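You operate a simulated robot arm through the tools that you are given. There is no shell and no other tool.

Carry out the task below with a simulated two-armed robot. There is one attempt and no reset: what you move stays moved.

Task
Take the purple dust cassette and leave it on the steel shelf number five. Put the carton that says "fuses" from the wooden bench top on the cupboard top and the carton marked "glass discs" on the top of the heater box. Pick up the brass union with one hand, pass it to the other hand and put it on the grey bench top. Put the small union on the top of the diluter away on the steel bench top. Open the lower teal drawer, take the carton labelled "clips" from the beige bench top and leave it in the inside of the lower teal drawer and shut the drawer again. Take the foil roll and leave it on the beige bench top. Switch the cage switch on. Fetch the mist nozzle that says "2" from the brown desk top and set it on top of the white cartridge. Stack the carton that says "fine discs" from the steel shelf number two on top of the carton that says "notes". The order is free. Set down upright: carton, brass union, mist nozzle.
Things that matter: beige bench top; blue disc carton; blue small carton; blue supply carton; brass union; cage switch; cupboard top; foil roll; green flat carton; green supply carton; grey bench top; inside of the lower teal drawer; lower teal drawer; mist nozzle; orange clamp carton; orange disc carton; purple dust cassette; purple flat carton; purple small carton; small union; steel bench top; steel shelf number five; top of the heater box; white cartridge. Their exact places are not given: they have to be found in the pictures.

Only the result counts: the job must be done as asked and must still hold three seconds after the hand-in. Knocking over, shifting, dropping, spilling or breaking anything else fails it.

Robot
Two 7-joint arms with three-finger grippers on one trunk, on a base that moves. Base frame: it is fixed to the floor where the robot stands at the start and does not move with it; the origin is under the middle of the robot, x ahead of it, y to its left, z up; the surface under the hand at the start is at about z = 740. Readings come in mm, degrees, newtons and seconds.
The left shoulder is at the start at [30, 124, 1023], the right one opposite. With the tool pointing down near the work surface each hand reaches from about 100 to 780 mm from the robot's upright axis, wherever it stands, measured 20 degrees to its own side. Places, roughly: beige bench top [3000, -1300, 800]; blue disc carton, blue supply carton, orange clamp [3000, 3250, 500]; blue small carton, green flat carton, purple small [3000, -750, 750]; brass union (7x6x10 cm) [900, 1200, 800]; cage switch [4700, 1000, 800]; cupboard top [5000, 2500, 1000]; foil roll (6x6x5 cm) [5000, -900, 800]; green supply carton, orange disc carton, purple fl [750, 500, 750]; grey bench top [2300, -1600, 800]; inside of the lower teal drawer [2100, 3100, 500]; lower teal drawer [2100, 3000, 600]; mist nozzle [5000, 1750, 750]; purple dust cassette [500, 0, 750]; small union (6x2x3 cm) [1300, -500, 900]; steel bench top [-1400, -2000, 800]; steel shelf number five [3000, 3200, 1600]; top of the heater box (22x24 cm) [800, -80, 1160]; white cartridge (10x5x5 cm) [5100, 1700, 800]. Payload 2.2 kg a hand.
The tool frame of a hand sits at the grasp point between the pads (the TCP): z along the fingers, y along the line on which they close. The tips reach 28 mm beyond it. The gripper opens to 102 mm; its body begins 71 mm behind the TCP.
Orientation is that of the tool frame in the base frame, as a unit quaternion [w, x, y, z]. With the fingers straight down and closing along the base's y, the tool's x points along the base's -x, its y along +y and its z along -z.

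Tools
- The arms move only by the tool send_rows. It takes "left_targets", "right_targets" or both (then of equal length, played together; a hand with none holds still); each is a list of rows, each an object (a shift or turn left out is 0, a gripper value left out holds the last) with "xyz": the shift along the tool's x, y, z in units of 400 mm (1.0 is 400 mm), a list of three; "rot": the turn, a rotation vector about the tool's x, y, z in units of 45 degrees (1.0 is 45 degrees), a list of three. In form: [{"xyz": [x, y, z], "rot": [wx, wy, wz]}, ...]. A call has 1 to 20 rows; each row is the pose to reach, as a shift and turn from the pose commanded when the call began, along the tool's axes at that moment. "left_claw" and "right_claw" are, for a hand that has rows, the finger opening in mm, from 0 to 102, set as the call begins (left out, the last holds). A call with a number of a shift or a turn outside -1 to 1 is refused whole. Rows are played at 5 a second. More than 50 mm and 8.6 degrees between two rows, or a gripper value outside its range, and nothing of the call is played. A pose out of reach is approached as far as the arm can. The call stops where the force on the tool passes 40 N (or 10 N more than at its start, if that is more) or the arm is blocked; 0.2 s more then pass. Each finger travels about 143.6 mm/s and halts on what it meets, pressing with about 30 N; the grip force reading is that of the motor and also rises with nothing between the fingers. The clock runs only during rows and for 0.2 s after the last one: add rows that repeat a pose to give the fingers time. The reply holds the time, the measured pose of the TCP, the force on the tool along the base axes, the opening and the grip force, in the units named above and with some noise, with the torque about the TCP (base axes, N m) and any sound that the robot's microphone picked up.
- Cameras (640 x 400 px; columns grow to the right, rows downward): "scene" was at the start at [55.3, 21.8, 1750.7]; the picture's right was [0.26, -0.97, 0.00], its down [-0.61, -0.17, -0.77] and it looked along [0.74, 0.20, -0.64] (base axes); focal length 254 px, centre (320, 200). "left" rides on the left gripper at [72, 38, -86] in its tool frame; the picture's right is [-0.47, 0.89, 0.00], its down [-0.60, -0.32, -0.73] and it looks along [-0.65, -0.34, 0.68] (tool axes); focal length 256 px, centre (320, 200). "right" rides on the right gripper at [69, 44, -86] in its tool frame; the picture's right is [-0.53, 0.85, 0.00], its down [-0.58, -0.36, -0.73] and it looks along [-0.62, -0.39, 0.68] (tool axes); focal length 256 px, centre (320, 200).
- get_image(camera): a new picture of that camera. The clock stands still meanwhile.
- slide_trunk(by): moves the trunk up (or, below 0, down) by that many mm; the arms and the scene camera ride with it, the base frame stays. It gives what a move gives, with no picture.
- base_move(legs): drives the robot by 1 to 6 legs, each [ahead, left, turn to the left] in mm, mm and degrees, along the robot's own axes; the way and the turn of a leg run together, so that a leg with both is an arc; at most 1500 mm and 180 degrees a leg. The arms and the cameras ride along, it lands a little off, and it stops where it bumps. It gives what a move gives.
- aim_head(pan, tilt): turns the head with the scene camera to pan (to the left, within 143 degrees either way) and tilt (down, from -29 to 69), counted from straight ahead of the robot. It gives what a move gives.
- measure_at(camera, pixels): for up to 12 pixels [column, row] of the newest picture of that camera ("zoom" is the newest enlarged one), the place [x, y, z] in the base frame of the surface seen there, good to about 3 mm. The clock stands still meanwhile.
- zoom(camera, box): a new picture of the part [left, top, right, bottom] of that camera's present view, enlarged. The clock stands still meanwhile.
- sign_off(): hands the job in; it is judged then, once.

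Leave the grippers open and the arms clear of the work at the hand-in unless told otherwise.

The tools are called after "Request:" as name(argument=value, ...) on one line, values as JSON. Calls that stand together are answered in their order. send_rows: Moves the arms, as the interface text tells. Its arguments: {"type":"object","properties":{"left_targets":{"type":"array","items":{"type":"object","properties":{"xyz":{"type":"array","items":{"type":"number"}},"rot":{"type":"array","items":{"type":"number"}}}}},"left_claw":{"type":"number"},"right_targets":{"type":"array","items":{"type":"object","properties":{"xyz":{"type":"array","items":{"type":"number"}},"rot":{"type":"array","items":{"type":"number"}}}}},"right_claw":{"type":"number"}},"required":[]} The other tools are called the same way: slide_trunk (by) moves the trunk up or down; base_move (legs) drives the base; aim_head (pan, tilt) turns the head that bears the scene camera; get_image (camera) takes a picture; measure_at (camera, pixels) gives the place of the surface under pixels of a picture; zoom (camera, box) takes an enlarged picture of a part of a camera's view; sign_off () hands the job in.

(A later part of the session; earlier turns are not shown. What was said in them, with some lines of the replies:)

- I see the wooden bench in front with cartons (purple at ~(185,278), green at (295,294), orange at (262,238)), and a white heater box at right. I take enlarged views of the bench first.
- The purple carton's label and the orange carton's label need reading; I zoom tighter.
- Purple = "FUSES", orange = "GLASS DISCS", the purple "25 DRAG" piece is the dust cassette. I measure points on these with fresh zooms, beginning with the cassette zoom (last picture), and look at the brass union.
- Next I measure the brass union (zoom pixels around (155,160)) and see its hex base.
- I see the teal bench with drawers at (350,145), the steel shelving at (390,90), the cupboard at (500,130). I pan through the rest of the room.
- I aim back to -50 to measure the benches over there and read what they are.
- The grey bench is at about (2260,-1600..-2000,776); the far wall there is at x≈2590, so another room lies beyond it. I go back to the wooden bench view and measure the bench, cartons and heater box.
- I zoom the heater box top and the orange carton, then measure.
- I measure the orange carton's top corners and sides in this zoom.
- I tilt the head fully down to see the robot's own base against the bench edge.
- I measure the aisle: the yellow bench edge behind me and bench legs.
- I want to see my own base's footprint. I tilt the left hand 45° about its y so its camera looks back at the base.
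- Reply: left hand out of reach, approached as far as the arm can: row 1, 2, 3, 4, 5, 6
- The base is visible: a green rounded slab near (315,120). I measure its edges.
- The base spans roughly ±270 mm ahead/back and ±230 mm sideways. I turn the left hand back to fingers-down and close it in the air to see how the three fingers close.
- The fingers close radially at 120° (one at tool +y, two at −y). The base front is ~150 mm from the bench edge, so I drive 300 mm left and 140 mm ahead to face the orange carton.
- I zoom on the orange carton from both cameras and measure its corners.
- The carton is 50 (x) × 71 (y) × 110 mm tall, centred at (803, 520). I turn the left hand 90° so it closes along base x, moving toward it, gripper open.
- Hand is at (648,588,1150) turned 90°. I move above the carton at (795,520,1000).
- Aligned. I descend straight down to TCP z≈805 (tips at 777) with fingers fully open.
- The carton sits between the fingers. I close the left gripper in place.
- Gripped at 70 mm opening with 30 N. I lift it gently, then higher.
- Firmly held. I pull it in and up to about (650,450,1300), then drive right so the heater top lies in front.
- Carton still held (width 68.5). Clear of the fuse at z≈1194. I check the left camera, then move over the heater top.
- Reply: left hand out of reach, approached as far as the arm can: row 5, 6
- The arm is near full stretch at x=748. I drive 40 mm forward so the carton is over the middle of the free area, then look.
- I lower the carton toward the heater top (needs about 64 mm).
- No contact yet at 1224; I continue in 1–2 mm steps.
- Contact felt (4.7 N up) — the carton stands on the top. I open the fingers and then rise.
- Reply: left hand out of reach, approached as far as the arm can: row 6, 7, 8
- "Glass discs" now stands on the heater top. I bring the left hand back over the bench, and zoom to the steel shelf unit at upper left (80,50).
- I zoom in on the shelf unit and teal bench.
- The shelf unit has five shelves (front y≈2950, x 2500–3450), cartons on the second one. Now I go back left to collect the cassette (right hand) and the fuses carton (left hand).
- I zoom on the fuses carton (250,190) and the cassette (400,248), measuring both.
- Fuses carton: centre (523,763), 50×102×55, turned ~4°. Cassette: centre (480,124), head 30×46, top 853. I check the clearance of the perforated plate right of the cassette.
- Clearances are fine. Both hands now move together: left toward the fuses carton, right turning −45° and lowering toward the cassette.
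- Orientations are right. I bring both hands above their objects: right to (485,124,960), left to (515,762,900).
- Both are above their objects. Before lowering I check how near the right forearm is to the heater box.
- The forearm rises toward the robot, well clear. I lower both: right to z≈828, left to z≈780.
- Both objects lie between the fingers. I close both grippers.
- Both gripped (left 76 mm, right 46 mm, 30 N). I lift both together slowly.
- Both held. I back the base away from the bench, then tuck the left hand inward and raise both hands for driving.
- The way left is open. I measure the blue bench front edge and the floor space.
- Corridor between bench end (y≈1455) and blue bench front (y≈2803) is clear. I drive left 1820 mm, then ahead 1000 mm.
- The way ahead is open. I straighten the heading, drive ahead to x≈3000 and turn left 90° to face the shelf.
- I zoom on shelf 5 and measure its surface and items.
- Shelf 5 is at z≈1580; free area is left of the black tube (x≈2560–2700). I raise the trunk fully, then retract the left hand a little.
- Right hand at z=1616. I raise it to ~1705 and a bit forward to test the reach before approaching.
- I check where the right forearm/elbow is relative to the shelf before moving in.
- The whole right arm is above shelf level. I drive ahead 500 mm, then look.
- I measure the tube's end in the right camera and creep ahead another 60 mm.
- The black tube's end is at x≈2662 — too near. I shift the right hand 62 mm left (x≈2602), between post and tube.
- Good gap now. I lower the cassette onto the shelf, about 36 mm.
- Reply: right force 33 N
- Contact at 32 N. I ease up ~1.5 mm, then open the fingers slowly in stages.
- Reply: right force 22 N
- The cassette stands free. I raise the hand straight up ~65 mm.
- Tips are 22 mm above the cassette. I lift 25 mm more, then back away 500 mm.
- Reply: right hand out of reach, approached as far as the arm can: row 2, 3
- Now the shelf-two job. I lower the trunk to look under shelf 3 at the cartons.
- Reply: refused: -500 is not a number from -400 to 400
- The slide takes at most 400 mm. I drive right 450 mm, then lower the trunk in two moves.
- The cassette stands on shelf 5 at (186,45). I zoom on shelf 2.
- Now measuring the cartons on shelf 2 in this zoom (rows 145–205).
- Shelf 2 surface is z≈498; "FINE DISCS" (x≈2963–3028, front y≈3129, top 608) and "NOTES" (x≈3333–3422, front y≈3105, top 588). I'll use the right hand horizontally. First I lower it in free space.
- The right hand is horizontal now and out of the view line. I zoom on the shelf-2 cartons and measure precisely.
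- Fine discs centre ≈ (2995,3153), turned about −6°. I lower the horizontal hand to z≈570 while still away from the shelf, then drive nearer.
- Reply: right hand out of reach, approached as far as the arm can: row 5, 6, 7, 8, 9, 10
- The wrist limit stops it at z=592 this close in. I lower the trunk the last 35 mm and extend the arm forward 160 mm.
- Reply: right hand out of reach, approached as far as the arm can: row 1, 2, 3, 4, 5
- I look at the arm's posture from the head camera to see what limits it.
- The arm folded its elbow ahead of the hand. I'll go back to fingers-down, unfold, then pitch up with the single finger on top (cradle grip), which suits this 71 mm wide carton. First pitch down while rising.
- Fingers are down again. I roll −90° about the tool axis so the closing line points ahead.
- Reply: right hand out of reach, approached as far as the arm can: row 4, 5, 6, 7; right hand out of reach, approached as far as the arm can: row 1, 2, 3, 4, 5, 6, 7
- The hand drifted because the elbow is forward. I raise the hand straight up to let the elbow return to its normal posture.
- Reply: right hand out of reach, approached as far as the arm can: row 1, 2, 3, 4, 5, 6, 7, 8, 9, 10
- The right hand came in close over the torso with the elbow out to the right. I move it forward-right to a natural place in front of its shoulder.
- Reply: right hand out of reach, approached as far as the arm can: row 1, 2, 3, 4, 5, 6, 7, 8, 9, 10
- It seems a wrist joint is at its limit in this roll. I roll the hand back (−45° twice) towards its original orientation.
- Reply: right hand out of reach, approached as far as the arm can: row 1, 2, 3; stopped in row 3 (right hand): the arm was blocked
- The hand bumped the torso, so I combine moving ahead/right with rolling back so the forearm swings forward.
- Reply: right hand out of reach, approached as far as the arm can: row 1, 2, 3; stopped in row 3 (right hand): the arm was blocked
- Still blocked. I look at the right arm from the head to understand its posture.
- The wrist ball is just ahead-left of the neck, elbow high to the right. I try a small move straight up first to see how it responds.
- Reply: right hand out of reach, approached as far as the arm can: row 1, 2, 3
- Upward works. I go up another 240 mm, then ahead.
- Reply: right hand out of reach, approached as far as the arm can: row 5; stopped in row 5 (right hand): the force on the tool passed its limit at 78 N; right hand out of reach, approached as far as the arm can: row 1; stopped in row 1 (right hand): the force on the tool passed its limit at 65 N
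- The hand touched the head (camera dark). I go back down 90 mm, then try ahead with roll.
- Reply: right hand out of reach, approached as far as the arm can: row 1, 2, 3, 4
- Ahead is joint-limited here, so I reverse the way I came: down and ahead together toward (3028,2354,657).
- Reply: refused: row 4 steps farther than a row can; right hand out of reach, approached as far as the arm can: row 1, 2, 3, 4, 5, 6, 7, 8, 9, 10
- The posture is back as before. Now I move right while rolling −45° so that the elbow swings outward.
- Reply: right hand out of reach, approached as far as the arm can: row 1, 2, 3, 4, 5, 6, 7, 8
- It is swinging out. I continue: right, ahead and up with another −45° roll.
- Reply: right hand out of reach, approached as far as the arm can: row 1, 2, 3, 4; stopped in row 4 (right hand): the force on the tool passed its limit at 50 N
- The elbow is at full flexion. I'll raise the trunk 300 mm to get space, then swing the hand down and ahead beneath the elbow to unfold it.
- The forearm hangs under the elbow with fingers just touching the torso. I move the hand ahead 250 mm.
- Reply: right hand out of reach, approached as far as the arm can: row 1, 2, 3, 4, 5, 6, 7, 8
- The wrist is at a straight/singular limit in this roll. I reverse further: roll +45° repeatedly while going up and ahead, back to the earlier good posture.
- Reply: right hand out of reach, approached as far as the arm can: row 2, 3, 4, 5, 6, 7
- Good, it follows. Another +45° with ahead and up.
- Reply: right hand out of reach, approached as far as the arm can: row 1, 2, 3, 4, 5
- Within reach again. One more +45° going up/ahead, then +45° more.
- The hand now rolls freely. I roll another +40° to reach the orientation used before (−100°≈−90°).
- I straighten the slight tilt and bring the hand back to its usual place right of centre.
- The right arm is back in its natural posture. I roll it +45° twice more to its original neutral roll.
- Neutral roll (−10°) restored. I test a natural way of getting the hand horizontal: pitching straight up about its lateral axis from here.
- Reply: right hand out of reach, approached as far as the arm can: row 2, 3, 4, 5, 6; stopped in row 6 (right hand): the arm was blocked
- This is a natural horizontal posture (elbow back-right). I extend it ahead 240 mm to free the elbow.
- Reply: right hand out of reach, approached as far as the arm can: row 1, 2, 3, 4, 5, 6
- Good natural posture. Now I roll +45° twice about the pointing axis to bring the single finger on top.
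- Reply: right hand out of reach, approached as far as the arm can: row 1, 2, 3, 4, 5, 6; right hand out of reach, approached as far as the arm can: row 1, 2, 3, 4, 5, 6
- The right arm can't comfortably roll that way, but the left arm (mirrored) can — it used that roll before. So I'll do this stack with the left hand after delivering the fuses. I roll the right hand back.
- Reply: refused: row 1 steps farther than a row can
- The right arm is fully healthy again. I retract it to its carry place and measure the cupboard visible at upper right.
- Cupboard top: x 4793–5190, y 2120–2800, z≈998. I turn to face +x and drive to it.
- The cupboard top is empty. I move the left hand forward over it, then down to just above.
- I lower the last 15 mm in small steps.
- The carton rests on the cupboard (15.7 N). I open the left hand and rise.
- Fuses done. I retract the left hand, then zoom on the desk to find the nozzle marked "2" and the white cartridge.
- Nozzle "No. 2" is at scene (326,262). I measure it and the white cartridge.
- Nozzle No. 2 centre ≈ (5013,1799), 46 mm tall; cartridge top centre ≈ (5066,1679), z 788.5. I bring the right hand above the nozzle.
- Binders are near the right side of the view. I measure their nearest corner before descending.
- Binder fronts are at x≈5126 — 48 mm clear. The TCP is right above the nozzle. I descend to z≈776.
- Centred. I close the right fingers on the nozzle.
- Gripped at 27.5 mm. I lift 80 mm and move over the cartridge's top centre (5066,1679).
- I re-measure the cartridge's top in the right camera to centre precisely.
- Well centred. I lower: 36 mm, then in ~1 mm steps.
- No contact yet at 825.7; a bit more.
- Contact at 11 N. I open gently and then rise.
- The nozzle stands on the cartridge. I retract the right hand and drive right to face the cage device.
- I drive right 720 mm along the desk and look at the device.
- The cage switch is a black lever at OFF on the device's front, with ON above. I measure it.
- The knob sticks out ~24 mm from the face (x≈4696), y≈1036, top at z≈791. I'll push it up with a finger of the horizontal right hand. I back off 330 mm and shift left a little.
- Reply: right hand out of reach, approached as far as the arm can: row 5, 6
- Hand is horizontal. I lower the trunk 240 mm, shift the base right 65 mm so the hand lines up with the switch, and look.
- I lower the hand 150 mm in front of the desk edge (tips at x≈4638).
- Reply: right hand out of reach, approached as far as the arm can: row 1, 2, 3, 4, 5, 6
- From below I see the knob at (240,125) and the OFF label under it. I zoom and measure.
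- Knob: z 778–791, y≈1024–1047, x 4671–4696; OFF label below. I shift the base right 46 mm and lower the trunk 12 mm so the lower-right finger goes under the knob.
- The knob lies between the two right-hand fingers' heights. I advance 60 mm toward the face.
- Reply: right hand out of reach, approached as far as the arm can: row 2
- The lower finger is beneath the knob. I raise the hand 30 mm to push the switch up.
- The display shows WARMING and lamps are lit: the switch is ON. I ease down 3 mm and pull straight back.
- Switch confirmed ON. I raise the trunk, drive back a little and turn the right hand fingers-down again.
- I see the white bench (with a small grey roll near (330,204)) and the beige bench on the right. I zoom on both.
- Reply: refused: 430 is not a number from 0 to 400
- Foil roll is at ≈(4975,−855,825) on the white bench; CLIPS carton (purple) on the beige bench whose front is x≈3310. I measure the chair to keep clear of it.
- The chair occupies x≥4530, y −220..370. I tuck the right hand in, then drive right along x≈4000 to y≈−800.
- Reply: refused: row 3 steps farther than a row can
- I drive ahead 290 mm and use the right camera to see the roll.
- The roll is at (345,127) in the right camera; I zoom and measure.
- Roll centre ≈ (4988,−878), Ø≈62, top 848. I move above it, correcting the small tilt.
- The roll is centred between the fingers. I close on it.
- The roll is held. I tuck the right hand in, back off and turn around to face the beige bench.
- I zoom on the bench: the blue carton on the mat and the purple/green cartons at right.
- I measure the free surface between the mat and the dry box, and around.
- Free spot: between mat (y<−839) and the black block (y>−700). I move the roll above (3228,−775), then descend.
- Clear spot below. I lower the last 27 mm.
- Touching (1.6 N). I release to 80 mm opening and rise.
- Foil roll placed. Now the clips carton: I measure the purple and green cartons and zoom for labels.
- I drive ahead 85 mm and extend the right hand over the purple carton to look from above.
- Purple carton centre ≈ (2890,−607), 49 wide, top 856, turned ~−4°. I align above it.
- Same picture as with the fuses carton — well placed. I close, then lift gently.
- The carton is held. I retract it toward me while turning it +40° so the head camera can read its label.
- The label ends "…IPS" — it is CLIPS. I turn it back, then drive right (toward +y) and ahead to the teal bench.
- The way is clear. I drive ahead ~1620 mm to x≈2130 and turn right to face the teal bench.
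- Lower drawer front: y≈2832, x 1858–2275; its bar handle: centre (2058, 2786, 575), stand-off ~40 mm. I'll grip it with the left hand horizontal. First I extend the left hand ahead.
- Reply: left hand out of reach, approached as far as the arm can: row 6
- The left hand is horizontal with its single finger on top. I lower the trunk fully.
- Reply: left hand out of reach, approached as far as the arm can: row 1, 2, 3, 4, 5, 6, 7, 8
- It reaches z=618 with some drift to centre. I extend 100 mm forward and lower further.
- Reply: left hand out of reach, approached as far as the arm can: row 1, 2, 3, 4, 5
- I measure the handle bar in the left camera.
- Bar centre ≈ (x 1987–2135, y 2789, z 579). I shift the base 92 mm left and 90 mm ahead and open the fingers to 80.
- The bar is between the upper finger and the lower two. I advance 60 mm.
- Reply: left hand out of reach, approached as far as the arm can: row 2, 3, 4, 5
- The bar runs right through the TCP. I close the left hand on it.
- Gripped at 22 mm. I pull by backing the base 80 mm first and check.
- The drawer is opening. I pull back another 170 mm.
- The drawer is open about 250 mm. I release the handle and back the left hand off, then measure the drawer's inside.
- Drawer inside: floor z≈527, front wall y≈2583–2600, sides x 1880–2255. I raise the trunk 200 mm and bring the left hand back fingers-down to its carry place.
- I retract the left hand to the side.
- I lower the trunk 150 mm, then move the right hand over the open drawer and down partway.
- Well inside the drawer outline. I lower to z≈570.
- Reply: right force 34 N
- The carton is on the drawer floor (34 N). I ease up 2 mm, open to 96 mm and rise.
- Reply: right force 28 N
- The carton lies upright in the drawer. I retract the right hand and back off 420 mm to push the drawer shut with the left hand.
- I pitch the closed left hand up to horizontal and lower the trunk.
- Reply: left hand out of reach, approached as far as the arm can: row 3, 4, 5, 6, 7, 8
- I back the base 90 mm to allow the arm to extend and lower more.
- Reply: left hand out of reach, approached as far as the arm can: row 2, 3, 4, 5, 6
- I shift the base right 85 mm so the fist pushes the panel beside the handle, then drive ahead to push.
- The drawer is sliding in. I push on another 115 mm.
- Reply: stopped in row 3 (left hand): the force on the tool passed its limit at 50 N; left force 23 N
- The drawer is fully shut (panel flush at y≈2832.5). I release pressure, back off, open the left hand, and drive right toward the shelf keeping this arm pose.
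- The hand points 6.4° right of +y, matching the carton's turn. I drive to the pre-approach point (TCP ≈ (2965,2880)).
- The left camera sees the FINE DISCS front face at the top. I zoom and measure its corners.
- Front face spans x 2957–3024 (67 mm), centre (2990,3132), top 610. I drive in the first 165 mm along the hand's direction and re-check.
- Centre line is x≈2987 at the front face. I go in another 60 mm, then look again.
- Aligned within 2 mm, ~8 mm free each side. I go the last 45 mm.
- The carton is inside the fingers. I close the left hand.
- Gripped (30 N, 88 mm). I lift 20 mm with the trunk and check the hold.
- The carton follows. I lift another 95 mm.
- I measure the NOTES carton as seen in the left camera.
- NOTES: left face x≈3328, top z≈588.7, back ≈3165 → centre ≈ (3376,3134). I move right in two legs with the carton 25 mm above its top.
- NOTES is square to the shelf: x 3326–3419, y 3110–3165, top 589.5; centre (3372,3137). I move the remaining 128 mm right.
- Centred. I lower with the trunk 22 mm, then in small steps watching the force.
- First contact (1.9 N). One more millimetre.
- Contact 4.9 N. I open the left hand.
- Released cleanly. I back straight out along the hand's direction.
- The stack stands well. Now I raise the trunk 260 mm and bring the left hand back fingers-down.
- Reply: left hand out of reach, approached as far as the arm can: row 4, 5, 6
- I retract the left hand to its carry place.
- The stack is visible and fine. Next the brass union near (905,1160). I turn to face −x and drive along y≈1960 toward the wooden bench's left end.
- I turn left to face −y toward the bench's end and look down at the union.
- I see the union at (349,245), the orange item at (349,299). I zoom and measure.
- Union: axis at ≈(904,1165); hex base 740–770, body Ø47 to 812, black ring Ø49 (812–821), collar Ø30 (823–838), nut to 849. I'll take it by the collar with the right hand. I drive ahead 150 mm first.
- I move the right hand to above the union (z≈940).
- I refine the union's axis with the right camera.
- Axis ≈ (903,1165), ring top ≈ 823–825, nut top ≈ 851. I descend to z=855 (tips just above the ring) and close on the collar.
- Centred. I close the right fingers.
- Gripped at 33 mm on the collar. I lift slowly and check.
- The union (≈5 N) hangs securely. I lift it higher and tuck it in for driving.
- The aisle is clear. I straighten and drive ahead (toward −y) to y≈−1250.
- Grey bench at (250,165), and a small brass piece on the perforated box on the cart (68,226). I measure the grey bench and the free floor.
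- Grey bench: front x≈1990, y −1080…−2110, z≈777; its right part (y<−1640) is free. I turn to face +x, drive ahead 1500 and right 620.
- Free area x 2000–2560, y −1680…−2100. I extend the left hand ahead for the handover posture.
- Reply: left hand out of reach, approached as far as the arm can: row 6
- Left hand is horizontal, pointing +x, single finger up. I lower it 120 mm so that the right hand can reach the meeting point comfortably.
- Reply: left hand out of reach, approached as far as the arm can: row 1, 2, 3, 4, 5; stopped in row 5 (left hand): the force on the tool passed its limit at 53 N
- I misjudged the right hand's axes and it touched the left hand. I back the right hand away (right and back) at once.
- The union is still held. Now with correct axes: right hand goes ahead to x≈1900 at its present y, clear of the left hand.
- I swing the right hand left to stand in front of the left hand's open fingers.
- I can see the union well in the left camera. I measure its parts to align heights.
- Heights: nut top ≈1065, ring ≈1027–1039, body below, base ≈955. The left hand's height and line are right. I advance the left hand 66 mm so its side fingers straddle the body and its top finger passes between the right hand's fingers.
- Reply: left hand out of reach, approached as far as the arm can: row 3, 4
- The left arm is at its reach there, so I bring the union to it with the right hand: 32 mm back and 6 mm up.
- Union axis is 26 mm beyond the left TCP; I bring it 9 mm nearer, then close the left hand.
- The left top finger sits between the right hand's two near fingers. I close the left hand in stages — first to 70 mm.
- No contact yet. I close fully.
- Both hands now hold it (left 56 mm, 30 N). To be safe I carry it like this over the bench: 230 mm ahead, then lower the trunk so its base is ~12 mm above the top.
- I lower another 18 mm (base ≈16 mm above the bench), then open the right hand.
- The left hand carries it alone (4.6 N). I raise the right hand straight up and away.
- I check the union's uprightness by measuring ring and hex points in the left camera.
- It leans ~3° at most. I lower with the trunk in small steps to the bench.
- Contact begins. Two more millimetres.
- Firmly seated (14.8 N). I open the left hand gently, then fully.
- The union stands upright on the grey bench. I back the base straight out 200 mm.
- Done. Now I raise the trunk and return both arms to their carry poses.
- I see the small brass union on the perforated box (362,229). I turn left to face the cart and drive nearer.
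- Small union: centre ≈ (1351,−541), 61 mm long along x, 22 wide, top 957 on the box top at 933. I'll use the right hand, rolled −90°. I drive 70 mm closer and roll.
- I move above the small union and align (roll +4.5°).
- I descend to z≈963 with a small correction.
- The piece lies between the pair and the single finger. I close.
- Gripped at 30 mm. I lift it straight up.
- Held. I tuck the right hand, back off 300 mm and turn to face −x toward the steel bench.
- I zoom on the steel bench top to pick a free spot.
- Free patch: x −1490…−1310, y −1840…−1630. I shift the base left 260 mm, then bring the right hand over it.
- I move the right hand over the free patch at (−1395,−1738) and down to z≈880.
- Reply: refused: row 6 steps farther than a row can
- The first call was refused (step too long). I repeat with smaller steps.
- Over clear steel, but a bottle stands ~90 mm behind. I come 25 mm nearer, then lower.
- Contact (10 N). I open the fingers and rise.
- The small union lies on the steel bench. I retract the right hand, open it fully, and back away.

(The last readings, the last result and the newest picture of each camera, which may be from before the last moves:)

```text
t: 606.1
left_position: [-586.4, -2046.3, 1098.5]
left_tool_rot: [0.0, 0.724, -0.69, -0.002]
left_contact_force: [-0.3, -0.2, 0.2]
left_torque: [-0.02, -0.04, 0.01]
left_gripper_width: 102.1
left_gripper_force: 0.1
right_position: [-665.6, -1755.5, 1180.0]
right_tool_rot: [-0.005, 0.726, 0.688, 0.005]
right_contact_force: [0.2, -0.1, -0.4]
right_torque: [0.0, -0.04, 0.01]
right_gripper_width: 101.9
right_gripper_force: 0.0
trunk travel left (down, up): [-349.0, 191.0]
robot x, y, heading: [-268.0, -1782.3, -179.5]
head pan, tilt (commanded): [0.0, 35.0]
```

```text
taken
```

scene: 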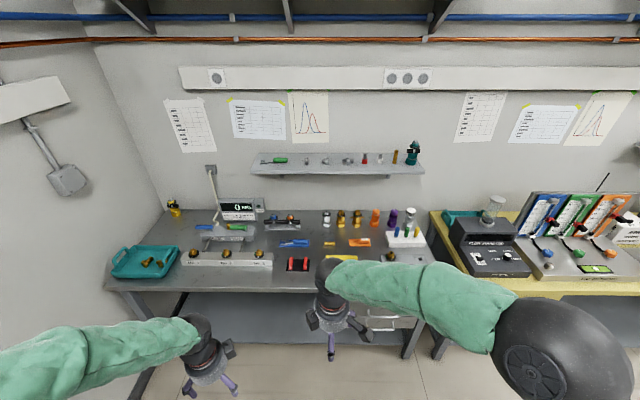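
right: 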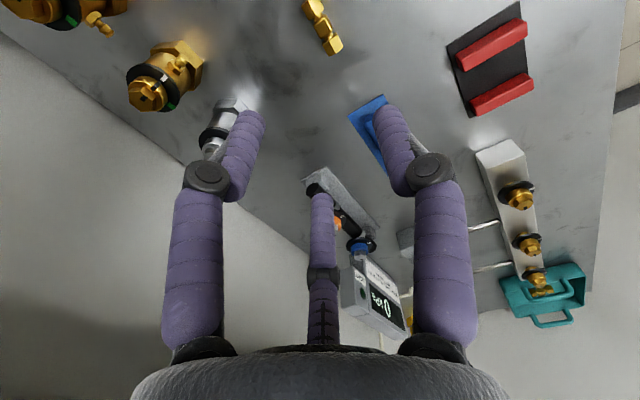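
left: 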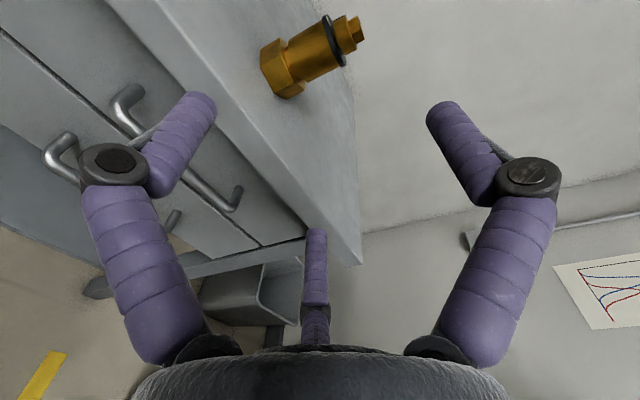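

I take a last look back over the room: the heater box and the grey bench.

Request:
aim_head(pan=-140, tilt=20)

Request:
get_image(camera="scene")

Request:
zoom(camera="scene", box=[150, 120, 330, 260])

Request:
aim_head(pan=143, tilt=20)

Request:
get_image(camera="scene")

```text
t: 608.4
left_position: [-585.5, -2046.7, 1097.9]
left_tool_rot: [-0.001, 0.724, -0.69, -0.003]
left_contact_force: [0.1, 0.3, -0.3]
left_torque: [0.0, 0.02, -0.04]
left_gripper_width: 102.3
left_gripper_force: 0.0
right_position: [-666.1, -1755.3, 1178.6]
right_tool_rot: [-0.004, 0.726, 0.688, 0.005]
right_contact_force: [0.1, -0.2, -0.1]
right_torque: [0.02, 0.01, -0.01]
right_gripper_width: 102.0
right_gripper_force: 0.1
trunk travel left (down, up): [-349.0, 191.0]
robot x, y, heading: [-265.4, -1780.2, -179.3]
head pan, tilt (commanded): [-140.0, 20.0]
```

```text
taken
```

scene: 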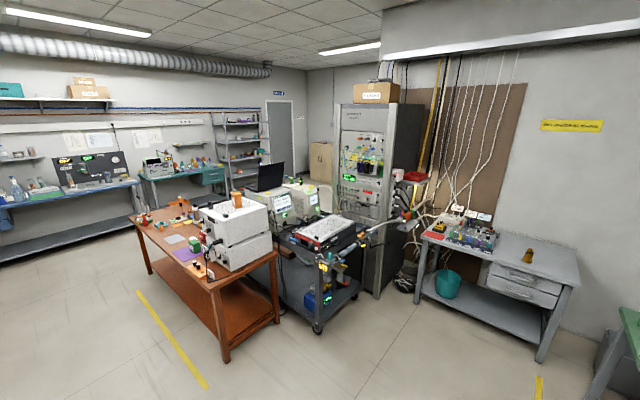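

```text
2.86 times, centred on (240, 190) of scene
```

zoom: 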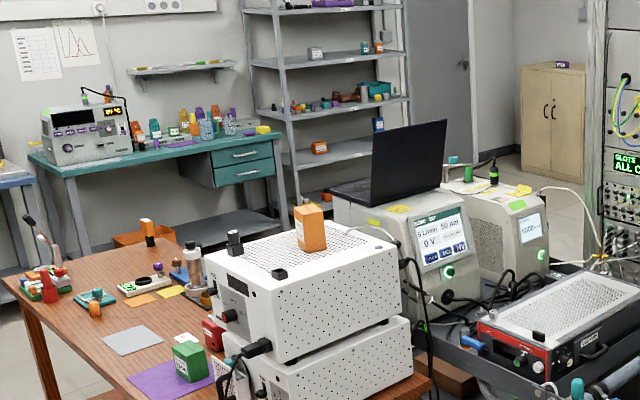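

```text
t: 612.3
left_position: [-586.1, -2045.5, 1098.7]
left_tool_rot: [0.0, 0.724, -0.69, -0.001]
left_contact_force: [0.3, 0.0, 0.2]
left_torque: [0.01, 0.01, 0.01]
left_gripper_width: 101.9
left_gripper_force: 0.0
right_position: [-665.3, -1756.2, 1179.5]
right_tool_rot: [-0.005, 0.726, 0.688, 0.006]
right_contact_force: [-0.3, -0.3, -0.4]
right_torque: [-0.02, 0.0, 0.0]
right_gripper_width: 102.0
right_gripper_force: 0.1
trunk travel left (down, up): [-349.0, 191.0]
robot x, y, heading: [-259.7, -1780.8, -179.7]
head pan, tilt (commanded): [143.0, 20.0]
```

```text
taken
```

scene: 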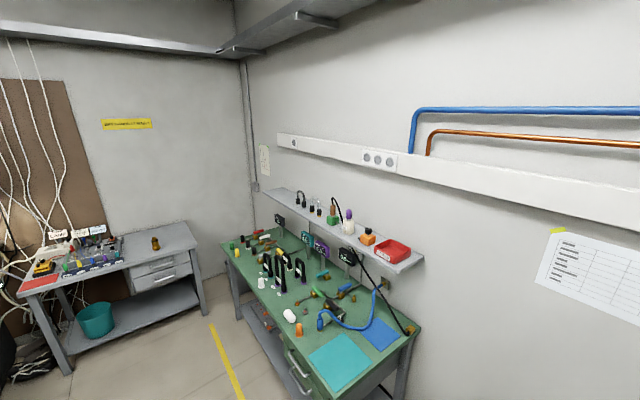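

Everything I can see is in place:
- "Glass discs" is on the heater top, "fuses" on the cupboard, and the blue stack stands on shelf 2.
- The teal drawers are shut.
- The brass union is upright on the grey bench, and the small union is on the steel bench.

The cassette, foil roll, nozzle and cage switch were checked when I did them. Both grippers are open and the arms are clear, so I hand the job in.

Request:
sign_off()

```text
The job is handed in.
```

I finished all nine jobs and handed the work in; the judge's result isn't back yet. From the last position I could see everything except the cassette, foil roll, nozzle and cage switch. Those four I checked right after doing them.

| Item | Where it is now |
|---|---|
| Purple dust cassette | Standing on steel shelf number five |
| "Fuses" carton | On the cupboard top |
| "Glass discs" carton | On top of the heater box |
| Brass union | Upright on the grey bench top; the right hand picked it up and passed it to the left in the air |
| Small union | On the steel bench top |
| "Clips" carton | Upright inside the lower teal drawer, which is shut flush |
| Foil roll | On the beige bench top |
| Cage switch | On; the device display reads "WARMING" |
| Mist nozzle 2 | Upright on the white cartridge |
| "Fine discs" carton | Stacked on the "notes" carton on shelf two |

While I was setting up the handover, the two hands touched once. The union stayed held and nothing fell. I saw nothing else moved or knocked over, and I left both grippers open and the arms clear.
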